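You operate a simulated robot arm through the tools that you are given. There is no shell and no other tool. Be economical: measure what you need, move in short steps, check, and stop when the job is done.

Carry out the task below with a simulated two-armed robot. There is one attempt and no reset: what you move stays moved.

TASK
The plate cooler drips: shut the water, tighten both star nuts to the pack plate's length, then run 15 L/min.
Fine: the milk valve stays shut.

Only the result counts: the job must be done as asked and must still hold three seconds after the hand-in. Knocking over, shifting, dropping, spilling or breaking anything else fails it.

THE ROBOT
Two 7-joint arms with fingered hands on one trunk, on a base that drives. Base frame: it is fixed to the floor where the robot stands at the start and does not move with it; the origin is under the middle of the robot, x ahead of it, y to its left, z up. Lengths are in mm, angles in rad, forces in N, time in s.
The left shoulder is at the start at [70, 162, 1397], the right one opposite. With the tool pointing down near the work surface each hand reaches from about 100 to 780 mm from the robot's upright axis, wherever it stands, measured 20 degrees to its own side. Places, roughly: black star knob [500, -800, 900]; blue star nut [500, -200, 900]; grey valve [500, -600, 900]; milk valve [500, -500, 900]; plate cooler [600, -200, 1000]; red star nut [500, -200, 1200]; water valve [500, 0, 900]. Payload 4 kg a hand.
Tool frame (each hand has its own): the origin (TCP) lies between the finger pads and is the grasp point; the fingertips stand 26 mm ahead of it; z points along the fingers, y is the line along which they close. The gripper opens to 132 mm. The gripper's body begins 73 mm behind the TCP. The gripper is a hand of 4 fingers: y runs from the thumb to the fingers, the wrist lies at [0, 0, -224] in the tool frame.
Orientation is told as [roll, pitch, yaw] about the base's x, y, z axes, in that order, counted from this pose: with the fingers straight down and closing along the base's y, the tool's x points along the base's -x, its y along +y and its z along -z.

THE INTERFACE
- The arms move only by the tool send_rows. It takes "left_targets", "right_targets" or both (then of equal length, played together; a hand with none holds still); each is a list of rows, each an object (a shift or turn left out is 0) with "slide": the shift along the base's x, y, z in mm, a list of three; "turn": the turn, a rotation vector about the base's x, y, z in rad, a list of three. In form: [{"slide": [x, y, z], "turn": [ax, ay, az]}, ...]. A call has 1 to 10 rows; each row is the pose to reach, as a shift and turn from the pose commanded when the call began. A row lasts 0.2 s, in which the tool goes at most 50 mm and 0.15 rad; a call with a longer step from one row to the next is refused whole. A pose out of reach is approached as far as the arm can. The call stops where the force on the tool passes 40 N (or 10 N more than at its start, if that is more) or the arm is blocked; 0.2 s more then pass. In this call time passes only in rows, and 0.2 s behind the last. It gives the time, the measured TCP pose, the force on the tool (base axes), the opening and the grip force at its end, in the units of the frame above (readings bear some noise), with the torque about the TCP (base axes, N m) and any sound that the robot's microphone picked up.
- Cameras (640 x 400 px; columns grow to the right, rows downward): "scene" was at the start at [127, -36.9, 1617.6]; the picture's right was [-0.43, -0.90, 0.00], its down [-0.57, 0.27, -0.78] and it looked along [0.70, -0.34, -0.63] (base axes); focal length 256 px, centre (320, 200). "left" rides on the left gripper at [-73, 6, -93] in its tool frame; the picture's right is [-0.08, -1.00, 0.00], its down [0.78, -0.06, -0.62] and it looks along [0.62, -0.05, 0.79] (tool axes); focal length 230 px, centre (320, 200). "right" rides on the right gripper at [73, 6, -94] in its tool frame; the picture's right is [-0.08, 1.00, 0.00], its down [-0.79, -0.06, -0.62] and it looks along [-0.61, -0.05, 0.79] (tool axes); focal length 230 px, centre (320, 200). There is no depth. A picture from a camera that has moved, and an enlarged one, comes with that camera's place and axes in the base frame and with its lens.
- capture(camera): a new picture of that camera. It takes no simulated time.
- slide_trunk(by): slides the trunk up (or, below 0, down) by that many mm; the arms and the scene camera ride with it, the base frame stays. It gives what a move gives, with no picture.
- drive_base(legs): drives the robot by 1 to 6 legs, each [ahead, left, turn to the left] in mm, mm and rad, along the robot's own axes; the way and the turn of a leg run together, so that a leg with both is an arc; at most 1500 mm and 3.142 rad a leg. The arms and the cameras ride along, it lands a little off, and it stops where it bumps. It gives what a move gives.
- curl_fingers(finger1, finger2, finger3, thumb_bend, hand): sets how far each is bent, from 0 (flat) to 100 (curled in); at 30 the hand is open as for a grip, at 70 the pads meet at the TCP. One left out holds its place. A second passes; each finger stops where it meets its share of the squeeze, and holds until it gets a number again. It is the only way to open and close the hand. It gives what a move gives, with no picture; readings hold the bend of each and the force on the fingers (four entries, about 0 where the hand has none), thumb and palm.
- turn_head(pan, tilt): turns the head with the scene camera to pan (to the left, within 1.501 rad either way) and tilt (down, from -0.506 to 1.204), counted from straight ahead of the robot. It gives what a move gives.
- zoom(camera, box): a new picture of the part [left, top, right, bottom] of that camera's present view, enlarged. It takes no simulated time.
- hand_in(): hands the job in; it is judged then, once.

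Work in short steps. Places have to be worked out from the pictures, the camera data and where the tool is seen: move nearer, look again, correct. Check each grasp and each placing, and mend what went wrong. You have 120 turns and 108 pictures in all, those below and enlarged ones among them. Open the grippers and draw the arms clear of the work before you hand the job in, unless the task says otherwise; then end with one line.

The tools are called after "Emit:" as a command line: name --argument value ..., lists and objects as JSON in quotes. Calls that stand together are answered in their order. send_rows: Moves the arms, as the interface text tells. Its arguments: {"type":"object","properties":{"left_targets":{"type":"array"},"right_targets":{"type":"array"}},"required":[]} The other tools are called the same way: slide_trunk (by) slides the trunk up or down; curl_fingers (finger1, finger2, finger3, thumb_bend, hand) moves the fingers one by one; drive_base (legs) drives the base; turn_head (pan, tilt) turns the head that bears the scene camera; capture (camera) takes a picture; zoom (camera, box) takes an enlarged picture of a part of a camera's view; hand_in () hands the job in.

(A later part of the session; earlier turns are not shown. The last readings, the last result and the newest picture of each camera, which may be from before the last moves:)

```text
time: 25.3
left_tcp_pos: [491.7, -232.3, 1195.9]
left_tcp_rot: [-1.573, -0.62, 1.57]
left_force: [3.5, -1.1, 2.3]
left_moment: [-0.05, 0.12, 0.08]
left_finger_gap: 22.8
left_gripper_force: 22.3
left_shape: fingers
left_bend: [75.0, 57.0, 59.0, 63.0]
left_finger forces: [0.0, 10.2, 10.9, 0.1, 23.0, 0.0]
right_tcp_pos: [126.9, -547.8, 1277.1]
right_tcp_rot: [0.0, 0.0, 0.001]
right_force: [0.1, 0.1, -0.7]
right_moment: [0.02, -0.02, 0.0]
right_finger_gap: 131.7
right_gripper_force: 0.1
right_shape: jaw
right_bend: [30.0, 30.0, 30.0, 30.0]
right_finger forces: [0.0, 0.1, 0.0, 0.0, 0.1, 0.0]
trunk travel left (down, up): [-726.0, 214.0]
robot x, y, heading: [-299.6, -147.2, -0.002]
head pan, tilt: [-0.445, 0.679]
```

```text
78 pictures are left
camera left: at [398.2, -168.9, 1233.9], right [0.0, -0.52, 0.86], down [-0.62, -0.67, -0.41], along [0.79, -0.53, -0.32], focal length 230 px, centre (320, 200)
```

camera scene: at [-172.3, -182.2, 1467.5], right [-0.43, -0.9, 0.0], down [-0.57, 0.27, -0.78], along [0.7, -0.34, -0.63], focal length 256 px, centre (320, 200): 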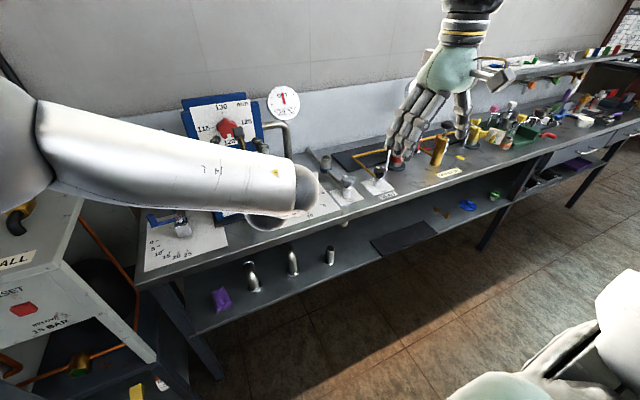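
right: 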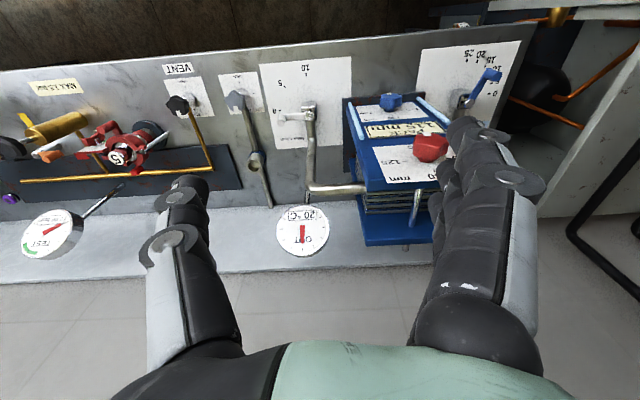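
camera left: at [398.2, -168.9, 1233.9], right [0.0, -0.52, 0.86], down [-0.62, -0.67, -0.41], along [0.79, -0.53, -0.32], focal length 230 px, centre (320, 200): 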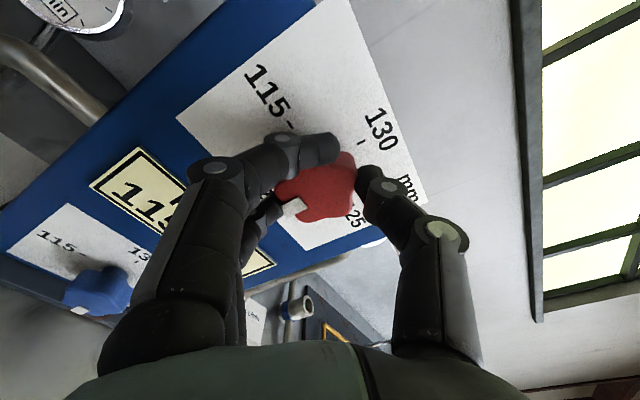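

The nut is held (about 22 N). I turn it clockwise 0.42 rad and check that it follows.

Emit:
send_rows --left_targets '[{"slide": [0, 0, 0], "turn": [0.14, 0, 0]}, {"slide": [0, 0, 0], "turn": [0.28, 0, 0]}, {"slide": [0, 0, 0], "turn": [0.42, 0, 0]}]'

Emit:
capture --camera "left"

```text
time: 26.1
left_tcp_pos: [491.4, -234.9, 1197.3]
left_tcp_rot: [-1.576, -1.043, 1.572]
left_force: [8.7, -6.3, 7.7]
left_moment: [-0.14, -0.14, 0.02]
left_finger_gap: 23.8
left_gripper_force: 21.0
left_shape: fingers
left_bend: [75.0, 58.0, 60.0, 63.0]
left_finger forces: [0.1, 7.8, 8.6, 0.1, 25.5, 0.1]
right_tcp_pos: [126.2, -550.5, 1277.7]
right_tcp_rot: [0.001, 0.0, 0.001]
right_force: [0.1, 0.4, 0.6]
right_moment: [-0.03, -0.03, -0.01]
right_finger_gap: 131.8
right_gripper_force: 0.1
right_shape: jaw
right_bend: [30.0, 30.0, 30.0, 30.0]
right_finger forces: [0.0, 0.0, 0.1, 0.0, 0.1, 0.0]
trunk travel left (down, up): [-726.0, 214.0]
robot x, y, heading: [-300.4, -150.0, 0.001]
head pan, tilt: [-0.445, 0.679]
```

```text
77 pictures are left
camera left: at [397.9, -191.4, 1257.4], right [0.0, -0.82, 0.57], down [-0.62, -0.45, -0.65], along [0.79, -0.35, -0.5], focal length 230 px, centre (320, 200)
```

left: 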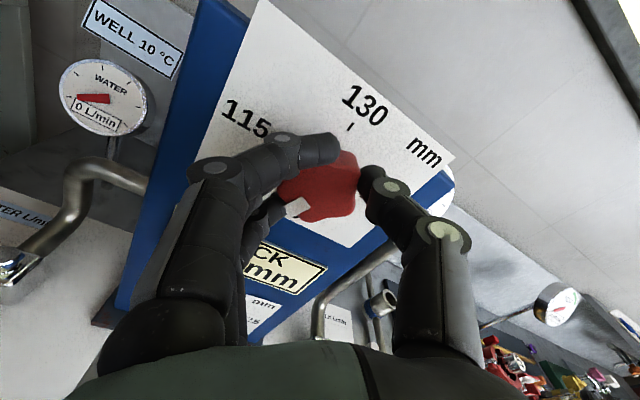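

The nut follows the hand. I continue, easing the axis toward -y/+z a little given the side force.

Emit:
send_rows --left_targets '[{"slide": [-1, -1, 1], "turn": [0.14, 0, 0]}, {"slide": [-1, -2, 2], "turn": [0.28, 0, 0]}, {"slide": [-1, -2, 2], "turn": [0.42, 0, 0]}, {"slide": [-1, -2, 2], "turn": [0.56, 0, 0]}, {"slide": [-1, -2, 2], "turn": [0.7, 0, 0]}, {"slide": [-1, -2, 2], "turn": [0.84, 0, 0]}, {"slide": [-1, -2, 2], "turn": [0.98, 0, 0]}]'

Emit:
capture --camera "left"

Emit:
zoom --camera "left" --box '[220, 70, 420, 250]'

```text
time: 27.7
left_tcp_pos: [489.1, -239.4, 1197.2]
left_tcp_rot: [1.567, -1.118, -1.57]
left_force: [14.5, -18.4, 13.1]
left_moment: [-0.18, -0.38, -0.29]
left_finger_gap: 24.9
left_gripper_force: 19.1
left_shape: fingers
left_bend: [75.0, 58.0, 61.0, 62.0]
left_finger forces: [0.1, 7.4, 5.6, 0.0, 25.5, 0.0]
right_tcp_pos: [127.5, -554.0, 1275.7]
right_tcp_rot: [0.003, 0.0, 0.0]
right_force: [0.3, 0.1, -0.6]
right_moment: [0.0, -0.01, 0.0]
right_finger_gap: 131.7
right_gripper_force: 0.1
right_shape: jaw
right_bend: [30.0, 30.0, 30.0, 30.0]
right_finger forces: [0.0, 0.0, 0.1, 0.0, 0.0, 0.0]
trunk travel left (down, up): [-726.0, 214.0]
robot x, y, heading: [-296.6, -147.6, -0.002]
head pan, tilt: [-0.445, 0.679]
```

```text
76 pictures are left
camera left: at [396.8, -266.0, 1265.7], right [0.0, -0.93, -0.37], down [-0.62, 0.29, -0.73], along [0.79, 0.22, -0.58], focal length 230 px, centre (320, 200)
```

left: 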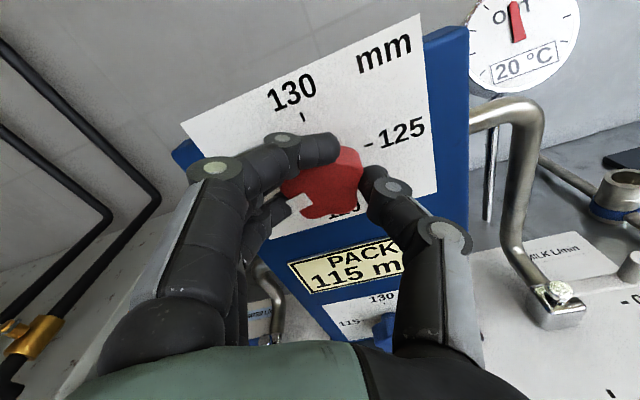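

```text
2.22 times, centred on (320, 160) of left
camera zoom: at [396.8, -266.0, 1265.7], right [0.0, -0.93, -0.37], down [-0.62, 0.29, -0.73], along [0.79, 0.22, -0.58], focal length 511 px, centre (320, 289)
```

zoom: 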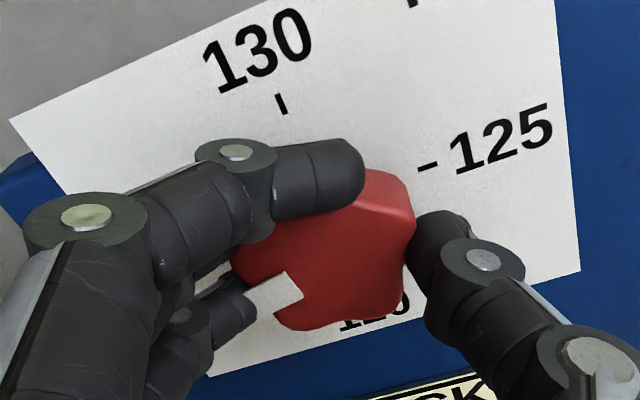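

About 80° done. I turn the rest with axis easing, then look.

Emit:
send_rows --left_targets '[{"slide": [-2, -3, 1], "turn": [0.08, 0, 0]}, {"slide": [-2, -4, 1], "turn": [0.17, 0, 0]}]'

Emit:
curl_fingers --hand "left" --finger1 42 --finger2 42 --finger3 42 --thumb_bend 42

Emit:
zoom --camera "left" --box '[200, 70, 420, 250]'

```text
time: 28.3
left_tcp_pos: [487.8, -240.5, 1195.3]
left_tcp_rot: [1.563, -0.946, -1.566]
left_force: [14.6, -16.6, 8.1]
left_moment: [-0.12, -0.29, -0.23]
left_finger_gap: 24.6
left_gripper_force: 18.6
left_shape: fingers
left_bend: [75.0, 58.0, 61.0, 63.0]
left_finger forces: [0.1, 8.1, 6.0, 0.0, 23.4, 0.0]
right_tcp_pos: [129.2, -551.1, 1274.8]
right_tcp_rot: [0.004, 0.002, 0.003]
right_force: [-0.4, 0.9, 0.8]
right_moment: [0.03, -0.01, 0.0]
right_finger_gap: 131.9
right_gripper_force: 0.0
right_shape: jaw
right_bend: [30.0, 30.0, 30.0, 30.0]
right_finger forces: [0.0, 0.0, 0.0, 0.0, 0.0, 0.0]
trunk travel left (down, up): [-726.0, 214.0]
robot x, y, heading: [-295.8, -148.3, -0.001]
head pan, tilt: [-0.445, 0.679]
```

```text
time: 29.3
left_tcp_pos: [487.8, -236.9, 1197.8]
left_tcp_rot: [1.569, -0.953, -1.569]
left_force: [0.4, -0.2, 0.3]
left_moment: [0.03, -0.03, -0.04]
left_finger_gap: 96.6
left_gripper_force: 0.0
left_shape: fingers
left_bend: [42.0, 42.0, 42.0, 42.0]
left_finger forces: [0.0, 0.0, 0.0, 0.0, 0.0, 0.0]
right_tcp_pos: [126.4, -548.0, 1278.0]
right_tcp_rot: [-0.001, 0.0, 0.002]
right_force: [0.3, -0.6, -0.4]
right_moment: [0.0, 0.02, 0.02]
right_finger_gap: 131.6
right_gripper_force: 0.1
right_shape: jaw
right_bend: [30.0, 30.0, 30.0, 30.0]
right_finger forces: [0.0, 0.1, 0.0, 0.0, 0.1, 0.1]
trunk travel left (down, up): [-726.0, 214.0]
robot x, y, heading: [-301.4, -151.9, -0.004]
head pan, tilt: [-0.445, 0.679]
```

```text
2.22 times, centred on (310, 160) of left
camera zoom: at [394.4, -274.4, 1261.9], right [0.0, -0.86, -0.51], down [-0.62, 0.41, -0.67], along [0.79, 0.32, -0.53], focal length 511 px, centre (342, 289)
```

zoom: 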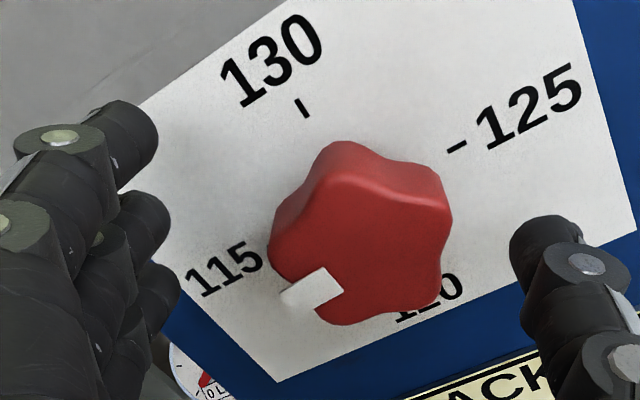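

Released. I back off along -x and look at the mark.

Emit:
send_rows --left_targets '[{"slide": [-40, 0, 0]}, {"slide": [-85, 0, 0], "turn": [-0.14, 0, 0]}, {"slide": [-110, 0, 0], "turn": [-0.28, 0, 0]}, {"slide": [-110, 0, 0], "turn": [-0.42, 0, 0]}, {"slide": [-110, 0, 0], "turn": [-0.56, 0, 0]}]'

Emit:
zoom --camera "left" --box '[230, 30, 410, 180]'

```text
time: 30.5
left_tcp_pos: [378.7, -238.2, 1198.3]
left_tcp_rot: [1.567, -1.515, -1.569]
left_force: [-1.0, -0.4, 0.6]
left_moment: [0.0, -0.01, -0.01]
left_finger_gap: 96.7
left_gripper_force: 0.1
left_shape: fingers
left_bend: [42.0, 42.0, 42.0, 42.0]
left_finger forces: [0.0, 0.0, 0.1, 0.1, 0.0, 0.0]
right_tcp_pos: [127.0, -547.9, 1275.6]
right_tcp_rot: [-0.001, -0.001, 0.0]
right_force: [0.1, 0.3, -0.3]
right_moment: [0.0, 0.01, -0.01]
right_finger_gap: 131.8
right_gripper_force: 0.0
right_shape: jaw
right_bend: [30.0, 30.0, 30.0, 30.0]
right_finger forces: [0.1, 0.1, 0.0, 0.0, 0.0, 0.0]
trunk travel left (down, up): [-726.0, 214.0]
robot x, y, heading: [-300.4, -150.4, 0.003]
head pan, tilt: [-0.445, 0.679]
```

```text
2.67 times, centred on (320, 105) of left
camera zoom: at [284.8, -235.3, 1272.4], right [0.0, -1.0, 0.02], down [-0.62, -0.02, -0.79], along [0.79, -0.01, -0.62], focal length 614 px, centre (320, 453)
```

zoom: 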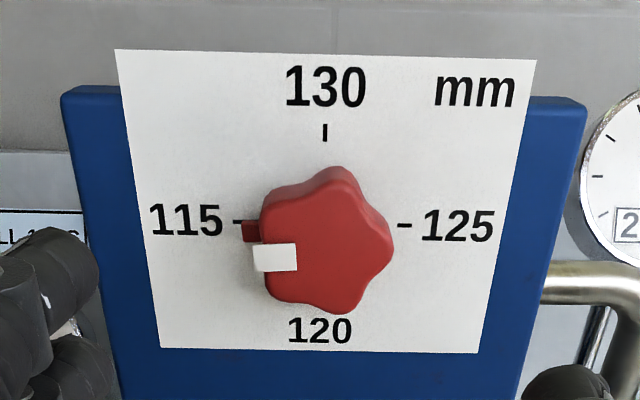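

The mark seems a few degrees short of 115. I lower the hand so its camera is level with the nut for a true reading.

Emit:
send_rows --left_targets '[{"slide": [0, 0, -35], "turn": [-0.025, 0, 0]}, {"slide": [0, 0, -68], "turn": [-0.045, 0, 0]}]'

Emit:
zoom --camera "left" --box '[250, 0, 390, 90]'

```text
time: 31.1
left_tcp_pos: [377.4, -238.7, 1131.1]
left_tcp_rot: [1.552, -1.556, -1.553]
left_force: [-0.1, 0.0, -0.7]
left_moment: [-0.03, -0.01, 0.0]
left_finger_gap: 96.7
left_gripper_force: 0.0
left_shape: fingers
left_bend: [42.0, 42.0, 42.0, 42.0]
left_finger forces: [0.0, 0.1, 0.1, 0.0, 0.0, 0.0]
right_tcp_pos: [126.5, -549.7, 1277.3]
right_tcp_rot: [0.001, 0.0, 0.001]
right_force: [-0.6, -0.7, 0.2]
right_moment: [-0.01, -0.02, -0.02]
right_finger_gap: 131.9
right_gripper_force: 0.1
right_shape: jaw
right_bend: [30.0, 30.0, 30.0, 30.0]
right_finger forces: [0.0, 0.1, 0.0, 0.0, 0.0, 0.0]
trunk travel left (down, up): [-726.0, 214.0]
robot x, y, heading: [-298.1, -148.4, 0.005]
head pan, tilt: [-0.445, 0.679]
```

```text
4.44 times, centred on (320, 45) of left
camera zoom: at [284.6, -233.2, 1204.1], right [0.0, -1.0, 0.06], down [-0.62, -0.05, -0.79], along [0.79, -0.04, -0.62], focal length 1022 px, centre (320, 889)
```

zoom: 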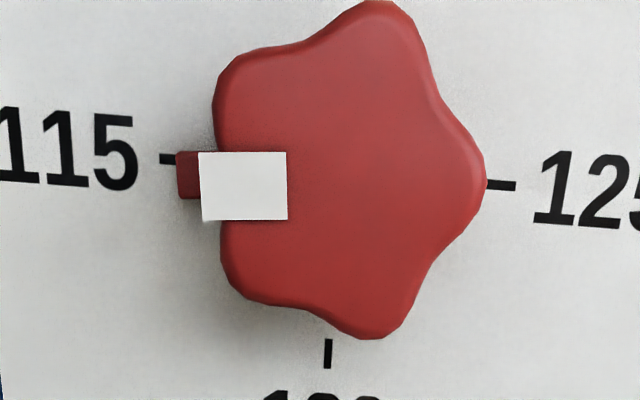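

The red mark is about 4–5° short; I'll trim it later. Now down to the blue nut (about y -238, z 957), with a slight counter-clockwise pre-roll.

Emit:
send_rows --left_targets '[{"slide": [0, 0, -45], "turn": [-0.08, 0, 0]}, {"slide": [0, 0, -90], "turn": [-0.16, 0, 0]}, {"slide": [0, 0, -135], "turn": [-0.24, 0, 0]}, {"slide": [0, 1, -171], "turn": [-0.31, 0, 0]}]'

Emit:
capture --camera "left"

Emit:
capture --camera "scene"

```text
time: 32.1
left_tcp_pos: [378.6, -236.8, 960.0]
left_tcp_rot: [-1.571, -1.274, 1.569]
left_force: [0.3, 0.1, 0.0]
left_moment: [-0.02, -0.04, 0.0]
left_finger_gap: 96.3
left_gripper_force: 0.0
left_shape: fingers
left_bend: [42.0, 42.0, 42.0, 42.0]
left_finger forces: [0.1, 0.0, 0.0, 0.0, 0.0, 0.0]
right_tcp_pos: [127.4, -548.2, 1277.6]
right_tcp_rot: [0.0, 0.0, 0.003]
right_force: [-0.6, -0.5, 0.0]
right_moment: [-0.01, 0.01, 0.03]
right_finger_gap: 131.7
right_gripper_force: 0.0
right_shape: jaw
right_bend: [30.0, 30.0, 30.0, 30.0]
right_finger forces: [0.1, 0.0, 0.1, 0.0, 0.1, 0.0]
trunk travel left (down, up): [-726.0, 214.0]
robot x, y, heading: [-303.6, -147.3, -0.0]
head pan, tilt: [-0.445, 0.679]
```

```text
71 pictures are left
camera left: at [285.0, -209.2, 1028.8], right [0.0, -0.93, 0.37], down [-0.62, -0.29, -0.73], along [0.79, -0.23, -0.57], focal length 230 px, centre (320, 200)
```

left: 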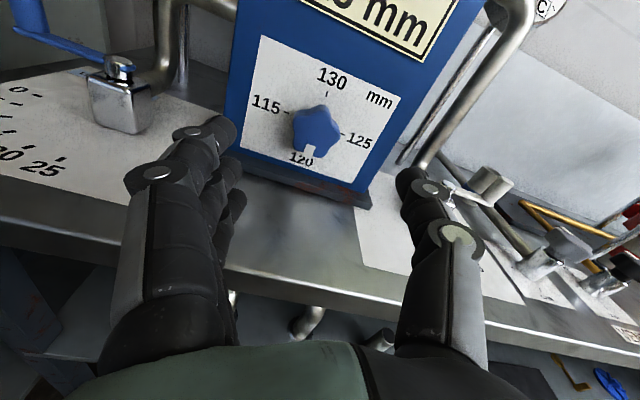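

```text
70 pictures are left
camera scene: at [-172.5, -184.8, 1467.6], right [-0.43, -0.9, 0.0], down [-0.57, 0.27, -0.78], along [0.7, -0.33, -0.63], focal length 256 px, centre (320, 200)
```

scene: 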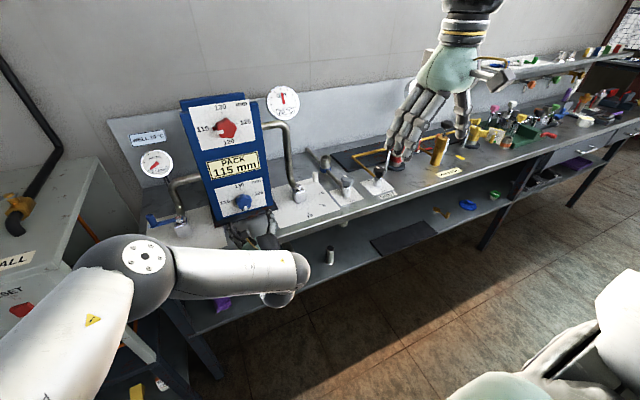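

Blue nut measures about (y -237, z 952). I narrow the hand a bit and advance.

Emit:
curl_fingers --hand "left" --finger1 46 --finger2 46 --finger3 46 --thumb_bend 46

Emit:
send_rows --left_targets '[{"slide": [40, 0, -6]}, {"slide": [75, 0, -7]}, {"slide": [102, 0, -7]}]'

Emit:
capture --camera "left"

```text
time: 33.1
left_tcp_pos: [379.2, -236.4, 961.5]
left_tcp_rot: [-1.571, -1.274, 1.569]
left_force: [0.6, -0.4, 0.4]
left_moment: [0.02, 0.0, -0.01]
left_finger_gap: 84.5
left_gripper_force: 0.1
left_shape: fingers
left_bend: [46.0, 46.0, 46.0, 46.0]
left_finger forces: [0.0, 0.1, 0.0, 0.1, 0.0, 0.0]
right_tcp_pos: [127.2, -549.9, 1278.0]
right_tcp_rot: [-0.002, 0.0, 0.003]
right_force: [0.4, -0.2, 0.2]
right_moment: [-0.01, -0.01, 0.02]
right_finger_gap: 131.7
right_gripper_force: 0.0
right_shape: jaw
right_bend: [30.0, 30.0, 30.0, 30.0]
right_finger forces: [0.0, 0.1, 0.0, 0.0, 0.1, 0.0]
trunk travel left (down, up): [-726.0, 214.0]
robot x, y, heading: [-300.0, -147.6, 0.005]
head pan, tilt: [-0.445, 0.679]
```

```text
time: 33.9
left_tcp_pos: [480.6, -236.2, 952.9]
left_tcp_rot: [-1.571, -1.273, 1.566]
left_force: [0.0, -0.6, -1.0]
left_moment: [-0.03, -0.01, 0.06]
left_finger_gap: 84.7
left_gripper_force: 0.1
left_shape: fingers
left_bend: [46.0, 46.0, 46.0, 46.0]
left_finger forces: [0.0, 0.0, 0.1, 0.0, 0.0, 0.1]
right_tcp_pos: [127.8, -548.3, 1278.1]
right_tcp_rot: [0.0, 0.0, 0.002]
right_force: [0.7, -0.1, -0.5]
right_moment: [-0.02, 0.03, 0.0]
right_finger_gap: 131.9
right_gripper_force: 0.1
right_shape: jaw
right_bend: [30.0, 30.0, 30.0, 30.0]
right_finger forces: [0.0, 0.0, 0.1, 0.1, 0.0, 0.0]
trunk travel left (down, up): [-726.0, 214.0]
robot x, y, heading: [-302.4, -146.0, 0.001]
head pan, tilt: [-0.445, 0.679]
```

```text
69 pictures are left
camera left: at [387.7, -208.4, 1022.3], right [0.0, -0.93, 0.37], down [-0.62, -0.29, -0.73], along [0.79, -0.23, -0.57], focal length 230 px, centre (320, 200)
```

left: 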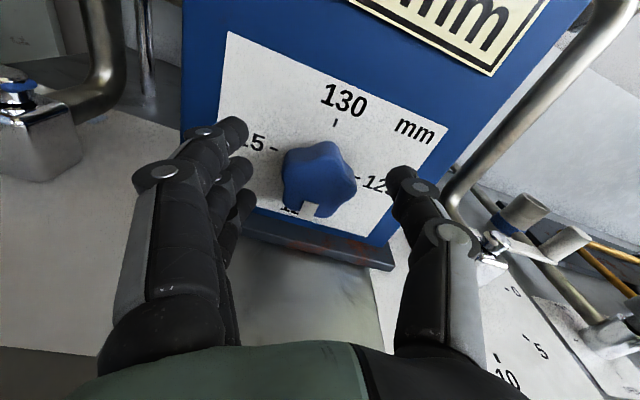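

Well aligned. I advance 10 mm and close.

Emit:
send_rows --left_targets '[{"slide": [10, 0, 0]}]'

Emit:
curl_fingers --hand "left" --finger1 75 --finger2 75 --finger3 75 --thumb_bend 75

Emit:
send_rows --left_targets '[{"slide": [0, 0, 0], "turn": [0.14, 0, 0]}, {"slide": [0, 0, 0], "turn": [0.28, 0, 0]}, {"slide": [0, 0, 0], "turn": [0.42, 0, 0]}]'

Emit:
capture --camera "left"

```text
time: 34.3
left_tcp_pos: [490.6, -236.9, 953.3]
left_tcp_rot: [-1.568, -1.274, 1.566]
left_force: [0.9, -0.4, 0.2]
left_moment: [-0.04, 0.0, 0.0]
left_finger_gap: 84.6
left_gripper_force: 0.0
left_shape: fingers
left_bend: [46.0, 46.0, 46.0, 46.0]
left_finger forces: [0.0, 0.0, 0.0, 0.1, 0.0, 0.0]
right_tcp_pos: [126.4, -549.1, 1277.6]
right_tcp_rot: [0.0, -0.001, 0.003]
right_force: [-0.1, 0.6, 0.9]
right_moment: [0.0, 0.0, 0.0]
right_finger_gap: 131.9
right_gripper_force: 0.1
right_shape: jaw
right_bend: [30.0, 30.0, 30.0, 30.0]
right_finger forces: [0.0, 0.0, 0.0, 0.0, 0.1, 0.0]
trunk travel left (down, up): [-726.0, 214.0]
robot x, y, heading: [-306.1, -151.9, 0.001]
head pan, tilt: [-0.445, 0.679]
```

```text
time: 35.3
left_tcp_pos: [490.5, -235.8, 954.6]
left_tcp_rot: [-1.575, -1.274, 1.573]
left_force: [5.7, 2.9, 2.4]
left_moment: [0.05, -0.02, 0.18]
left_finger_gap: 20.0
left_gripper_force: 19.7
left_shape: fingers
left_bend: [75.0, 59.0, 57.0, 64.0]
left_finger forces: [0.0, 9.1, 10.8, 0.0, 18.4, 0.1]
right_tcp_pos: [126.7, -547.1, 1277.5]
right_tcp_rot: [0.0, 0.0, 0.003]
right_force: [-0.6, 0.2, 0.4]
right_moment: [0.01, -0.01, -0.02]
right_finger_gap: 131.7
right_gripper_force: 0.0
right_shape: jaw
right_bend: [30.0, 30.0, 30.0, 30.0]
right_finger forces: [0.0, 0.1, 0.0, 0.1, 0.1, 0.0]
trunk travel left (down, up): [-726.0, 214.0]
robot x, y, heading: [-301.5, -147.0, 0.006]
head pan, tilt: [-0.445, 0.679]
```

```text
time: 36.1
left_tcp_pos: [490.0, -239.4, 954.4]
left_tcp_rot: [1.582, -1.444, -1.585]
left_force: [12.6, -8.7, 8.8]
left_moment: [-0.14, -0.29, -0.07]
left_finger_gap: 21.2
left_gripper_force: 19.0
left_shape: fingers
left_bend: [75.0, 60.0, 58.0, 64.0]
left_finger forces: [0.0, 7.2, 7.8, 0.0, 23.8, 0.0]
right_tcp_pos: [126.4, -550.6, 1276.8]
right_tcp_rot: [0.001, -0.001, 0.001]
right_force: [0.2, -0.3, -0.3]
right_moment: [0.02, 0.01, -0.01]
right_finger_gap: 131.9
right_gripper_force: 0.0
right_shape: jaw
right_bend: [30.0, 30.0, 30.0, 30.0]
right_finger forces: [0.0, 0.0, 0.1, 0.0, 0.0, 0.0]
trunk travel left (down, up): [-726.0, 214.0]
robot x, y, heading: [-300.4, -151.6, 0.001]
head pan, tilt: [-0.445, 0.679]
```

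```text
68 pictures are left
camera left: at [396.9, -242.3, 1027.9], right [0.0, -1.0, -0.05], down [-0.62, 0.04, -0.79], along [0.79, 0.03, -0.61], focal length 230 px, centre (320, 200)
```

left: 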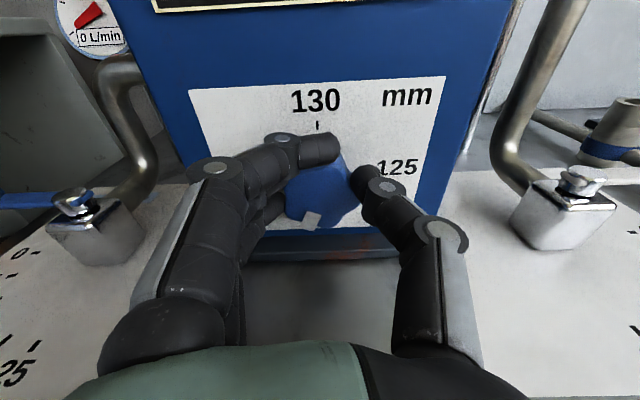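

It follows. I continue to about 0.9 rad total, easing -y/+z.

Emit:
send_rows --left_targets '[{"slide": [-1, -1, 1], "turn": [0.13, 0, 0]}, {"slide": [-1, -2, 1], "turn": [0.26, 0, 0]}, {"slide": [-1, -2, 1], "turn": [0.39, 0, 0]}, {"slide": [-1, -2, 1], "turn": [0.52, 0, 0]}]'

Emit:
capture --camera "left"

Emit:
capture --camera "scene"

```text
time: 37.1
left_tcp_pos: [489.0, -245.4, 953.2]
left_tcp_rot: [1.567, -0.924, -1.572]
left_force: [20.0, -22.7, 10.8]
left_moment: [-0.28, -0.44, -0.45]
left_finger_gap: 23.5
left_gripper_force: 21.5
left_shape: fingers
left_bend: [75.0, 60.0, 59.0, 63.0]
left_finger forces: [0.0, 7.9, 6.0, 0.0, 29.7, 0.0]
right_tcp_pos: [127.8, -552.4, 1275.8]
right_tcp_rot: [0.003, 0.002, -0.001]
right_force: [-0.1, 0.6, -0.1]
right_moment: [0.02, -0.01, 0.0]
right_finger_gap: 131.9
right_gripper_force: 0.2
right_shape: jaw
right_bend: [30.0, 30.0, 30.0, 30.0]
right_finger forces: [0.0, 0.1, 0.1, 0.0, 0.1, 0.0]
trunk travel left (down, up): [-726.0, 214.0]
robot x, y, heading: [-299.4, -147.8, -0.001]
head pan, tilt: [-0.445, 0.679]
```

```text
67 pictures are left
camera left: at [396.1, -283.1, 1015.4], right [-0.01, -0.84, -0.54], down [-0.62, 0.43, -0.66], along [0.79, 0.33, -0.52], focal length 230 px, centre (320, 200)
```

left: 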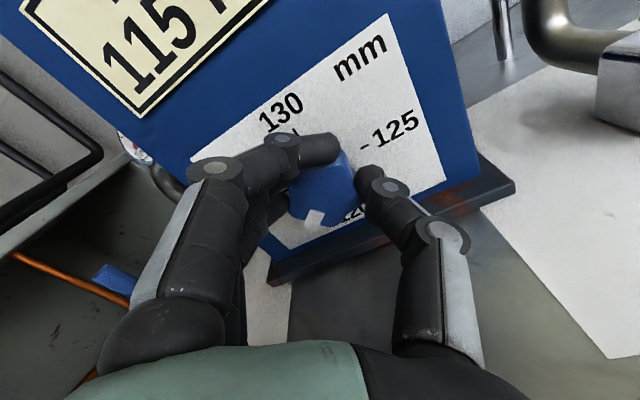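

```text
66 pictures are left
camera scene: at [-171.2, -189.3, 1467.3], right [-0.43, -0.9, 0.0], down [-0.57, 0.27, -0.78], along [0.7, -0.33, -0.63], focal length 256 px, centre (320, 200)
```

scene: 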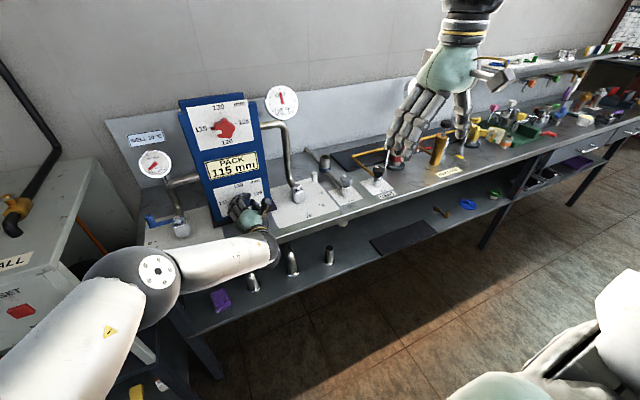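

0.94 rad done. I release, back off, level the hand and look.

Emit:
curl_fingers --hand "left" --finger1 44 --finger2 44 --finger3 44 --thumb_bend 44

Emit:
send_rows --left_targets '[{"slide": [-40, 1, 0]}, {"slide": [-60, 2, 0], "turn": [-0.14, 0, 0]}, {"slide": [-60, 3, 0], "turn": [-0.28, 0, 0]}, {"slide": [-60, 3, 0], "turn": [-0.42, 0, 0]}, {"slide": [-60, 3, 0], "turn": [-0.56, 0, 0]}, {"slide": [-60, 3, 0], "turn": [-0.63, 0, 0]}]'

Emit:
capture --camera "left"

```text
time: 38.1
left_tcp_pos: [488.6, -238.1, 952.8]
left_tcp_rot: [1.566, -0.927, -1.57]
left_force: [0.2, 0.0, 0.7]
left_moment: [-0.03, 0.02, 0.0]
left_finger_gap: 89.8
left_gripper_force: 0.1
left_shape: fingers
left_bend: [44.0, 44.0, 44.0, 44.0]
left_finger forces: [0.1, 0.0, 0.0, 0.1, 0.0, 0.0]
right_tcp_pos: [126.9, -547.0, 1277.2]
right_tcp_rot: [0.001, 0.0, 0.004]
right_force: [1.3, -0.4, 0.1]
right_moment: [0.01, -0.02, -0.01]
right_finger_gap: 131.9
right_gripper_force: 0.1
right_shape: jaw
right_bend: [30.0, 30.0, 30.0, 30.0]
right_finger forces: [0.2, 0.0, 0.0, 0.1, 0.1, 0.0]
trunk travel left (down, up): [-726.0, 214.0]
robot x, y, heading: [-296.2, -146.5, 0.003]
head pan, tilt: [-0.445, 0.679]
```

```text
time: 39.5
left_tcp_pos: [428.5, -237.7, 954.1]
left_tcp_rot: [1.514, -1.56, -1.518]
left_force: [0.4, -0.1, 0.7]
left_moment: [-0.02, -0.01, -0.01]
left_finger_gap: 90.0
left_gripper_force: 0.0
left_shape: fingers
left_bend: [44.0, 44.0, 44.0, 44.0]
left_finger forces: [0.0, 0.0, 0.0, 0.1, 0.1, 0.0]
right_tcp_pos: [126.5, -547.6, 1278.0]
right_tcp_rot: [-0.001, 0.002, 0.001]
right_force: [0.9, -1.4, -0.4]
right_moment: [0.01, 0.04, 0.03]
right_finger_gap: 131.8
right_gripper_force: 0.1
right_shape: jaw
right_bend: [30.0, 30.0, 30.0, 30.0]
right_finger forces: [0.0, 0.0, 0.0, 0.0, 0.0, 0.0]
trunk travel left (down, up): [-726.0, 214.0]
robot x, y, heading: [-301.0, -148.0, -0.002]
head pan, tilt: [-0.445, 0.679]
```

```text
65 pictures are left
camera left: at [335.2, -230.7, 1027.3], right [0.0, -1.0, 0.07], down [-0.62, -0.05, -0.79], along [0.79, -0.04, -0.62], focal length 230 px, centre (320, 200)
```

left: 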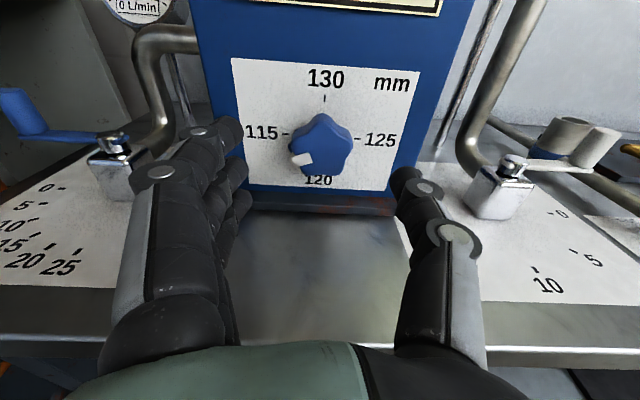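

About a third of a quarter-turn remains. I advance again, grip level, and turn 0.42 rad first.

Emit:
zoom --camera "left" --box '[240, 70, 420, 200]'

Emit:
send_rows --left_targets '[{"slide": [35, 0, -1]}, {"slide": [61, 0, -1]}]'

Emit:
curl_fingers --hand "left" --finger1 75 --finger2 75 --finger3 75 --thumb_bend 75

Emit:
capture --camera "left"

```text
3.08 times, centred on (330, 135) of left
camera zoom: at [335.2, -230.7, 1027.3], right [0.0, -1.0, 0.07], down [-0.62, -0.05, -0.79], along [0.79, -0.04, -0.62], focal length 708 px, centre (289, 400)
```

zoom: 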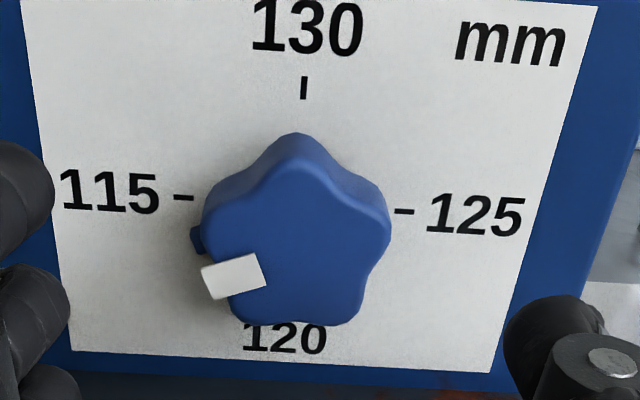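

```text
time: 40.1
left_tcp_pos: [490.7, -235.9, 953.1]
left_tcp_rot: [1.48, -1.558, -1.48]
left_force: [0.6, -0.5, 0.9]
left_moment: [-0.01, 0.02, -0.02]
left_finger_gap: 90.0
left_gripper_force: 0.0
left_shape: fingers
left_bend: [44.0, 44.0, 44.0, 44.0]
left_finger forces: [0.0, 0.0, 0.1, 0.0, 0.1, 0.0]
right_tcp_pos: [126.4, -548.6, 1277.9]
right_tcp_rot: [0.001, 0.0, 0.0]
right_force: [-0.5, -0.6, -0.2]
right_moment: [-0.01, -0.02, -0.03]
right_finger_gap: 131.7
right_gripper_force: 0.0
right_shape: jaw
right_bend: [30.0, 30.0, 30.0, 30.0]
right_finger forces: [0.0, 0.1, 0.0, 0.1, 0.0, 0.1]
trunk travel left (down, up): [-726.0, 214.0]
robot x, y, heading: [-300.4, -147.4, -0.002]
head pan, tilt: [-0.445, 0.679]
```

```text
time: 41.1
left_tcp_pos: [490.7, -236.9, 953.5]
left_tcp_rot: [1.589, -1.557, -1.592]
left_force: [4.7, -2.9, 2.5]
left_moment: [-0.02, -0.05, 0.06]
left_finger_gap: 22.9
left_gripper_force: 21.8
left_shape: fingers
left_bend: [75.0, 61.0, 60.0, 63.0]
left_finger forces: [0.0, 9.7, 10.4, 0.0, 23.3, 0.0]
right_tcp_pos: [127.4, -548.1, 1278.2]
right_tcp_rot: [-0.002, 0.0, 0.002]
right_force: [0.3, 0.8, -0.8]
right_moment: [-0.01, 0.0, -0.01]
right_finger_gap: 131.9
right_gripper_force: 0.1
right_shape: jaw
right_bend: [30.0, 30.0, 30.0, 30.0]
right_finger forces: [0.0, 0.0, 0.0, 0.1, 0.1, 0.0]
trunk travel left (down, up): [-726.0, 214.0]
robot x, y, heading: [-301.3, -152.7, 0.004]
head pan, tilt: [-0.445, 0.679]
```

```text
63 pictures are left
camera left: at [396.8, -231.5, 1026.6], right [0.0, -1.0, 0.06], down [-0.62, -0.05, -0.79], along [0.79, -0.04, -0.62], focal length 230 px, centre (320, 200)
```

left: 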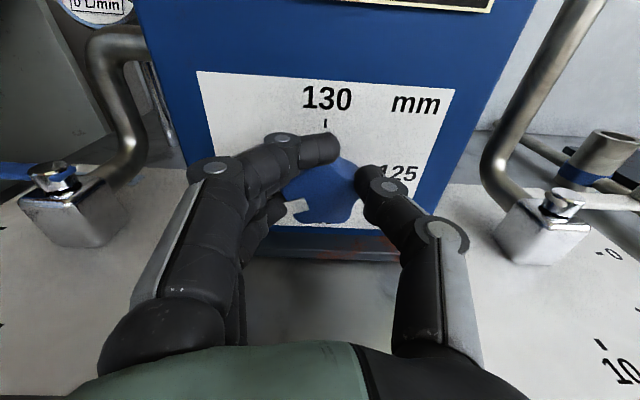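

From the zoom the mark is about 0.38 rad short. I turn 0.40 rad.

Emit:
send_rows --left_targets '[{"slide": [0, 0, 0], "turn": [0.14, 0, 0]}, {"slide": [-1, -1, 1], "turn": [0.28, 0, 0]}, {"slide": [-1, -2, 1], "turn": [0.4, 0, 0]}]'

Emit:
curl_fingers --hand "left" --finger1 44 --finger2 44 --finger3 44 --thumb_bend 44

Emit:
send_rows --left_targets '[{"slide": [-40, 1, 0]}, {"slide": [-60, 2, 0], "turn": [-0.14, 0, 0]}, {"slide": [-60, 2, 0], "turn": [-0.28, 0, 0]}, {"slide": [-60, 2, 0], "turn": [-0.36, 0, 0]}]'

Emit:
zoom --camera "left" --box '[240, 70, 420, 200]'

```text
time: 41.9
left_tcp_pos: [490.5, -240.9, 953.3]
left_tcp_rot: [1.566, -1.157, -1.571]
left_force: [11.4, -11.6, 4.6]
left_moment: [-0.18, -0.2, -0.1]
left_finger_gap: 24.0
left_gripper_force: 21.5
left_shape: fingers
left_bend: [75.0, 61.0, 61.0, 63.0]
left_finger forces: [0.1, 7.9, 8.3, 0.0, 26.5, 0.1]
right_tcp_pos: [127.6, -550.3, 1277.2]
right_tcp_rot: [0.0, 0.001, -0.001]
right_force: [0.6, -0.2, 0.3]
right_moment: [0.01, -0.01, 0.04]
right_finger_gap: 131.9
right_gripper_force: 0.1
right_shape: jaw
right_bend: [30.0, 30.0, 30.0, 30.0]
right_finger forces: [0.0, 0.0, 0.0, 0.1, 0.0, 0.0]
trunk travel left (down, up): [-726.0, 214.0]
robot x, y, heading: [-296.0, -146.7, -0.002]
head pan, tilt: [-0.445, 0.679]
```

```text
time: 42.9
left_tcp_pos: [489.0, -237.8, 951.7]
left_tcp_rot: [1.567, -1.157, -1.568]
left_force: [-0.8, -0.2, -0.4]
left_moment: [0.0, 0.0, 0.02]
left_finger_gap: 90.0
left_gripper_force: 0.1
left_shape: fingers
left_bend: [44.0, 44.0, 44.0, 44.0]
left_finger forces: [0.1, 0.0, 0.0, 0.0, 0.0, 0.1]
right_tcp_pos: [125.9, -548.6, 1277.9]
right_tcp_rot: [-0.002, 0.002, 0.002]
right_force: [-0.5, 0.1, 0.3]
right_moment: [0.02, -0.02, 0.0]
right_finger_gap: 131.9
right_gripper_force: 0.1
right_shape: jaw
right_bend: [30.0, 30.0, 30.0, 30.0]
right_finger forces: [0.0, 0.2, 0.0, 0.1, 0.0, 0.0]
trunk travel left (down, up): [-726.0, 214.0]
robot x, y, heading: [-301.2, -148.6, 0.003]
head pan, tilt: [-0.445, 0.679]
```

```text
time: 43.9
left_tcp_pos: [428.0, -237.0, 954.0]
left_tcp_rot: [1.57, -1.522, -1.57]
left_force: [-0.2, -0.5, -0.8]
left_moment: [-0.01, -0.01, -0.02]
left_finger_gap: 90.0
left_gripper_force: 0.1
left_shape: fingers
left_bend: [44.0, 44.0, 44.0, 44.0]
left_finger forces: [0.1, 0.0, 0.0, 0.1, 0.0, 0.1]
right_tcp_pos: [126.2, -549.1, 1277.7]
right_tcp_rot: [-0.001, 0.001, 0.002]
right_force: [-0.2, 0.4, 0.2]
right_moment: [0.04, -0.03, 0.0]
right_finger_gap: 131.8
right_gripper_force: 0.0
right_shape: jaw
right_bend: [30.0, 30.0, 30.0, 30.0]
right_finger forces: [0.0, 0.0, 0.1, 0.0, 0.1, 0.0]
trunk travel left (down, up): [-726.0, 214.0]
robot x, y, heading: [-304.1, -149.4, 0.001]
head pan, tilt: [-0.445, 0.679]
```

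```text
3.08 times, centred on (330, 135) of left
camera zoom: at [335.0, -233.9, 1027.6], right [0.0, -1.0, 0.03], down [-0.62, -0.02, -0.79], along [0.79, -0.02, -0.62], focal length 708 px, centre (289, 400)
```

zoom: 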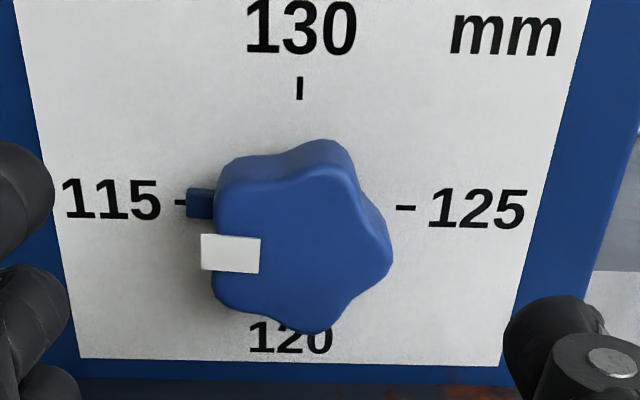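

Blue now reads 115 within a degree or two. Next, trim red: rise to it, approach level.

Emit:
send_rows --left_targets '[{"slide": [-15, 0, 45], "turn": [-0.04, 0, 0]}, {"slide": [-15, 0, 92], "turn": [-0.04, 0, 0]}, {"slide": [-15, 0, 140], "turn": [-0.04, 0, 0]}, {"slide": [-15, 0, 188], "turn": [-0.04, 0, 0]}, {"slide": [0, 0, 230], "turn": [-0.04, 0, 0]}, {"slide": [30, 0, 243], "turn": [-0.04, 0, 0]}, {"slide": [52, 0, 243], "turn": [-0.04, 0, 0]}]'

Emit:
capture --camera "left"

```text
time: 45.5
left_tcp_pos: [482.0, -237.5, 1196.6]
left_tcp_rot: [1.5, -1.556, -1.504]
left_force: [-0.8, 0.4, 0.0]
left_moment: [0.02, -0.01, 0.01]
left_finger_gap: 89.7
left_gripper_force: 0.1
left_shape: fingers
left_bend: [44.0, 44.0, 44.0, 44.0]
left_finger forces: [0.0, 0.0, 0.0, 0.1, 0.0, 0.0]
right_tcp_pos: [126.7, -548.6, 1277.3]
right_tcp_rot: [0.0, 0.0, 0.002]
right_force: [0.4, 0.4, 0.0]
right_moment: [-0.02, -0.01, 0.0]
right_finger_gap: 131.5
right_gripper_force: 0.1
right_shape: jaw
right_bend: [30.0, 30.0, 30.0, 30.0]
right_finger forces: [0.0, 0.0, 0.0, 0.0, 0.0, 0.0]
trunk travel left (down, up): [-726.0, 214.0]
robot x, y, heading: [-299.5, -150.0, 0.006]
head pan, tilt: [-0.445, 0.679]
```

```text
61 pictures are left
camera left: at [389.2, -231.5, 1270.1], right [0.0, -1.0, 0.06], down [-0.62, -0.05, -0.79], along [0.79, -0.04, -0.62], focal length 230 px, centre (320, 200)
```

left: 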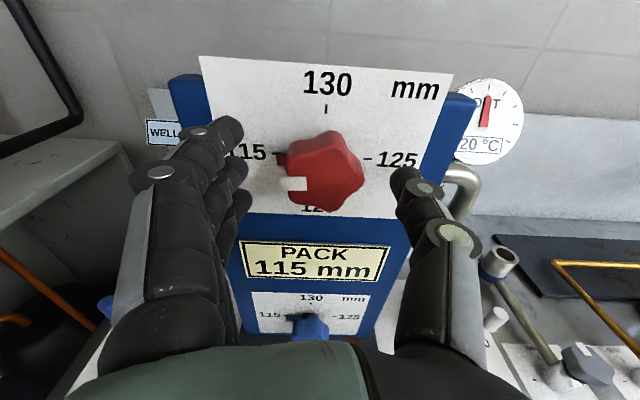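

Slightly left of centre; I shift 3 mm in -y, advance, grip and add a 0.10 rad turn.

Emit:
send_rows --left_targets '[{"slide": [8, -3, 0]}]'

Emit:
curl_fingers --hand "left" --finger1 75 --finger2 75 --finger3 75 --thumb_bend 75

Emit:
send_rows --left_targets '[{"slide": [0, 0, 0], "turn": [0.06, 0, 0]}, {"slide": [0, 0, 0], "turn": [0.11, 0, 0]}]'

Emit:
curl_fingers --hand "left" --finger1 44 --finger2 44 --finger3 44 --thumb_bend 44

Emit:
send_rows --left_targets '[{"slide": [-40, 1, 0], "turn": [-0.07, 0, 0]}, {"slide": [-62, 2, 0], "turn": [-0.07, 0, 0]}]'

Emit:
zoom --camera "left" --box '[240, 70, 420, 200]'

```text
time: 45.9
left_tcp_pos: [490.4, -239.1, 1196.0]
left_tcp_rot: [1.459, -1.558, -1.464]
left_force: [-0.7, 0.0, 0.2]
left_moment: [-0.02, 0.0, 0.0]
left_finger_gap: 89.7
left_gripper_force: 0.0
left_shape: fingers
left_bend: [44.0, 44.0, 44.0, 44.0]
left_finger forces: [0.0, 0.0, 0.0, 0.0, 0.0, 0.0]
right_tcp_pos: [126.1, -549.2, 1278.0]
right_tcp_rot: [0.0, 0.0, 0.001]
right_force: [0.4, -0.1, -0.6]
right_moment: [-0.03, 0.0, -0.02]
right_finger_gap: 131.6
right_gripper_force: 0.2
right_shape: jaw
right_bend: [30.0, 30.0, 30.0, 30.0]
right_finger forces: [0.0, 0.1, 0.0, 0.0, 0.1, 0.1]
trunk travel left (down, up): [-726.0, 214.0]
robot x, y, heading: [-301.1, -147.9, 0.005]
head pan, tilt: [-0.445, 0.679]
```

```text
time: 46.9
left_tcp_pos: [491.0, -239.4, 1195.6]
left_tcp_rot: [1.504, -1.557, -1.503]
left_force: [4.2, -0.3, 1.5]
left_moment: [0.0, 0.0, 0.11]
left_finger_gap: 26.5
left_gripper_force: 23.6
left_shape: fingers
left_bend: [74.0, 57.0, 61.0, 63.0]
left_finger forces: [4.7, 9.5, 10.1, 0.0, 22.8, 0.0]
right_tcp_pos: [127.3, -548.8, 1276.8]
right_tcp_rot: [0.001, 0.0, 0.002]
right_force: [-0.6, 0.2, -0.3]
right_moment: [0.01, 0.01, -0.02]
right_finger_gap: 131.9
right_gripper_force: 0.0
right_shape: jaw
right_bend: [30.0, 30.0, 30.0, 30.0]
right_finger forces: [0.0, 0.0, 0.0, 0.0, 0.0, 0.0]
trunk travel left (down, up): [-726.0, 214.0]
robot x, y, heading: [-302.8, -146.7, 0.006]
head pan, tilt: [-0.445, 0.679]
```

```text
time: 47.5
left_tcp_pos: [490.6, -239.6, 1194.6]
left_tcp_rot: [1.562, -1.446, -1.563]
left_force: [5.3, -0.8, 1.5]
left_moment: [-0.06, -0.08, 0.09]
left_finger_gap: 26.4
left_gripper_force: 23.7
left_shape: fingers
left_bend: [74.0, 57.0, 61.0, 63.0]
left_finger forces: [5.1, 9.4, 9.8, 0.1, 22.8, 0.1]
right_tcp_pos: [128.1, -549.7, 1277.0]
right_tcp_rot: [0.0, 0.0, -0.001]
right_force: [1.1, 0.1, 0.0]
right_moment: [-0.01, -0.01, 0.04]
right_finger_gap: 131.8
right_gripper_force: 0.0
right_shape: jaw
right_bend: [30.0, 30.0, 30.0, 30.0]
right_finger forces: [0.0, 0.0, 0.0, 0.0, 0.1, 0.1]
trunk travel left (down, up): [-726.0, 214.0]
robot x, y, heading: [-300.1, -151.5, 0.006]
head pan, tilt: [-0.445, 0.679]
```

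```text
time: 48.5
left_tcp_pos: [490.0, -239.1, 1197.0]
left_tcp_rot: [1.565, -1.447, -1.567]
left_force: [-0.3, 0.8, -0.1]
left_moment: [0.0, 0.0, 0.01]
left_finger_gap: 89.7
left_gripper_force: 0.2
left_shape: fingers
left_bend: [44.0, 44.0, 44.0, 44.0]
left_finger forces: [0.0, 0.0, 0.0, 0.0, 0.0, 0.0]
right_tcp_pos: [126.5, -547.8, 1278.4]
right_tcp_rot: [0.001, 0.0, 0.002]
right_force: [-0.6, 0.3, 1.2]
right_moment: [0.0, -0.01, -0.02]
right_finger_gap: 131.8
right_gripper_force: 0.0
right_shape: jaw
right_bend: [30.0, 30.0, 30.0, 30.0]
right_finger forces: [0.1, 0.0, 0.1, 0.0, 0.1, 0.0]
trunk travel left (down, up): [-726.0, 214.0]
robot x, y, heading: [-301.6, -148.5, -0.002]
head pan, tilt: [-0.445, 0.679]
```

```text
time: 49.1
left_tcp_pos: [425.5, -237.5, 1195.7]
left_tcp_rot: [1.569, -1.519, -1.572]
left_force: [0.1, 0.1, -0.3]
left_moment: [-0.02, -0.03, -0.01]
left_finger_gap: 90.0
left_gripper_force: 0.0
left_shape: fingers
left_bend: [44.0, 44.0, 44.0, 44.0]
left_finger forces: [0.0, 0.0, 0.0, 0.0, 0.0, 0.0]
right_tcp_pos: [126.1, -548.5, 1277.4]
right_tcp_rot: [-0.001, -0.002, 0.002]
right_force: [0.0, 1.6, 0.7]
right_moment: [-0.02, -0.02, 0.0]
right_finger_gap: 132.0
right_gripper_force: 0.1
right_shape: jaw
right_bend: [30.0, 30.0, 30.0, 30.0]
right_finger forces: [0.0, 0.0, 0.1, 0.0, 0.0, 0.1]
trunk travel left (down, up): [-726.0, 214.0]
robot x, y, heading: [-300.9, -148.9, 0.003]
head pan, tilt: [-0.445, 0.679]
```

```text
3.08 times, centred on (330, 135) of left
camera zoom: at [332.9, -234.6, 1269.9], right [0.0, -1.0, 0.02], down [-0.62, -0.02, -0.79], along [0.79, -0.02, -0.62], focal length 708 px, centre (289, 400)
```

zoom: 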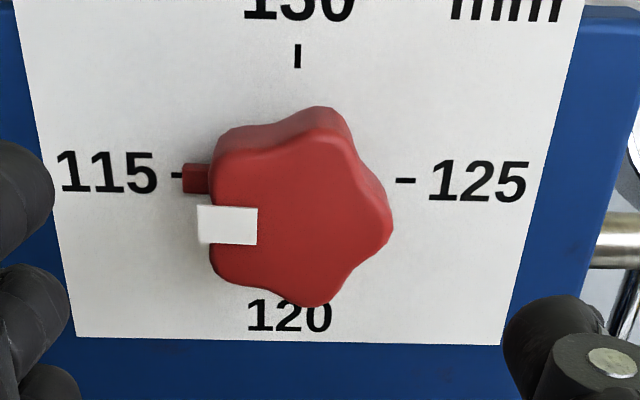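

Red now reads exactly 115. Next I retract the hand, drive left, and re-orient it for the water lever.

Emit:
send_rows --left_targets '[{"slide": [-40, 10, 10], "turn": [0, 0.12, 0]}, {"slide": [-60, 20, 20], "turn": [0, 0.25, 0]}, {"slide": [-70, 40, 25], "turn": [0, 0.38, 0]}, {"slide": [-70, 60, 25], "turn": [0, 0.5, 0]}, {"slide": [-70, 80, 25], "turn": [0, 0.63, 0]}, {"slide": [-70, 100, 25], "turn": [0, 0.76, 0]}, {"slide": [-70, 120, 25], "turn": [0, 0.85, 0]}]'

Emit:
drive_base --legs '[[0, 150, 0]]'

Emit:
send_rows --left_targets '[{"slide": [0, 5, 0], "turn": [0, 0, -0.13]}, {"slide": [0, 10, 0], "turn": [0, 0, -0.26]}, {"slide": [0, 15, 0], "turn": [0, 0, -0.39]}, {"slide": [0, 20, 0], "turn": [0, 0, -0.52]}, {"slide": [0, 25, 0], "turn": [0, 0, -0.65]}, {"slide": [0, 30, 0], "turn": [0, 0, -0.75]}]'

Emit:
capture --camera "scene"

```text
time: 50.7
left_tcp_pos: [356.2, -116.8, 1220.8]
left_tcp_rot: [0.045, -0.718, -0.071]
left_force: [0.0, 0.2, 0.0]
left_moment: [0.03, 0.03, -0.07]
left_finger_gap: 89.9
left_gripper_force: 0.0
left_shape: fingers
left_bend: [44.0, 44.0, 44.0, 44.0]
left_finger forces: [0.1, 0.0, 0.0, 0.1, 0.0, 0.1]
right_tcp_pos: [126.7, -546.5, 1277.9]
right_tcp_rot: [-0.002, 0.001, 0.0]
right_force: [0.1, -0.3, 0.7]
right_moment: [-0.02, 0.03, 0.01]
right_finger_gap: 131.7
right_gripper_force: 0.0
right_shape: jaw
right_bend: [30.0, 30.0, 30.0, 30.0]
right_finger forces: [0.0, 0.0, 0.1, 0.0, 0.0, 0.1]
trunk travel left (down, up): [-726.0, 214.0]
robot x, y, heading: [-297.3, -143.4, -0.004]
head pan, tilt: [-0.445, 0.679]
```

```text
time: 52.1
left_tcp_pos: [357.0, 29.5, 1221.6]
left_tcp_rot: [0.047, -0.719, -0.074]
left_force: [-0.2, 0.5, 0.3]
left_moment: [0.02, 0.01, -0.02]
left_finger_gap: 89.8
left_gripper_force: 0.0
left_shape: fingers
left_bend: [44.0, 44.0, 44.0, 44.0]
left_finger forces: [0.0, 0.0, 0.1, 0.0, 0.0, 0.1]
right_tcp_pos: [125.7, -401.5, 1277.0]
right_tcp_rot: [0.003, 0.001, -0.001]
right_force: [0.1, -0.3, 0.4]
right_moment: [0.01, -0.01, 0.0]
right_finger_gap: 131.8
right_gripper_force: 0.0
right_shape: jaw
right_bend: [30.0, 30.0, 30.0, 30.0]
right_finger forces: [0.0, 0.0, 0.1, 0.0, 0.1, 0.0]
trunk travel left (down, up): [-726.0, 214.0]
robot x, y, heading: [-299.9, 2.7, 0.002]
head pan, tilt: [-0.445, 0.679]
```

```text
time: 53.5
left_tcp_pos: [356.6, 62.4, 1222.0]
left_tcp_rot: [0.043, -0.718, -0.825]
left_force: [-0.4, -0.7, -0.9]
left_moment: [-0.01, -0.01, -0.02]
left_finger_gap: 89.8
left_gripper_force: 0.0
left_shape: fingers
left_bend: [44.0, 44.0, 44.0, 44.0]
left_finger forces: [0.1, 0.0, 0.0, 0.0, 0.1, 0.0]
right_tcp_pos: [127.2, -398.0, 1278.7]
right_tcp_rot: [0.0, -0.001, 0.001]
right_force: [0.7, -0.1, 0.1]
right_moment: [0.0, -0.01, -0.01]
right_finger_gap: 131.9
right_gripper_force: 0.2
right_shape: jaw
right_bend: [30.0, 30.0, 30.0, 30.0]
right_finger forces: [0.0, 0.0, 0.1, 0.0, 0.0, 0.1]
trunk travel left (down, up): [-726.0, 214.0]
robot x, y, heading: [-300.3, 5.0, -0.004]
head pan, tilt: [-0.445, 0.679]
```

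```text
59 pictures are left
camera scene: at [-173.3, -34.2, 1467.6], right [-0.43, -0.9, 0.0], down [-0.57, 0.27, -0.78], along [0.7, -0.34, -0.63], focal length 256 px, centre (320, 200)
```

scene: 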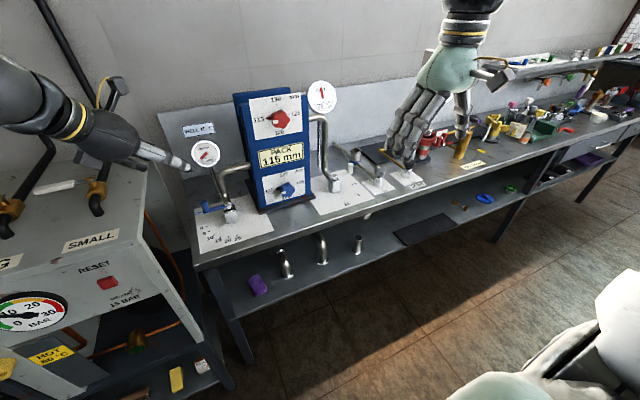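

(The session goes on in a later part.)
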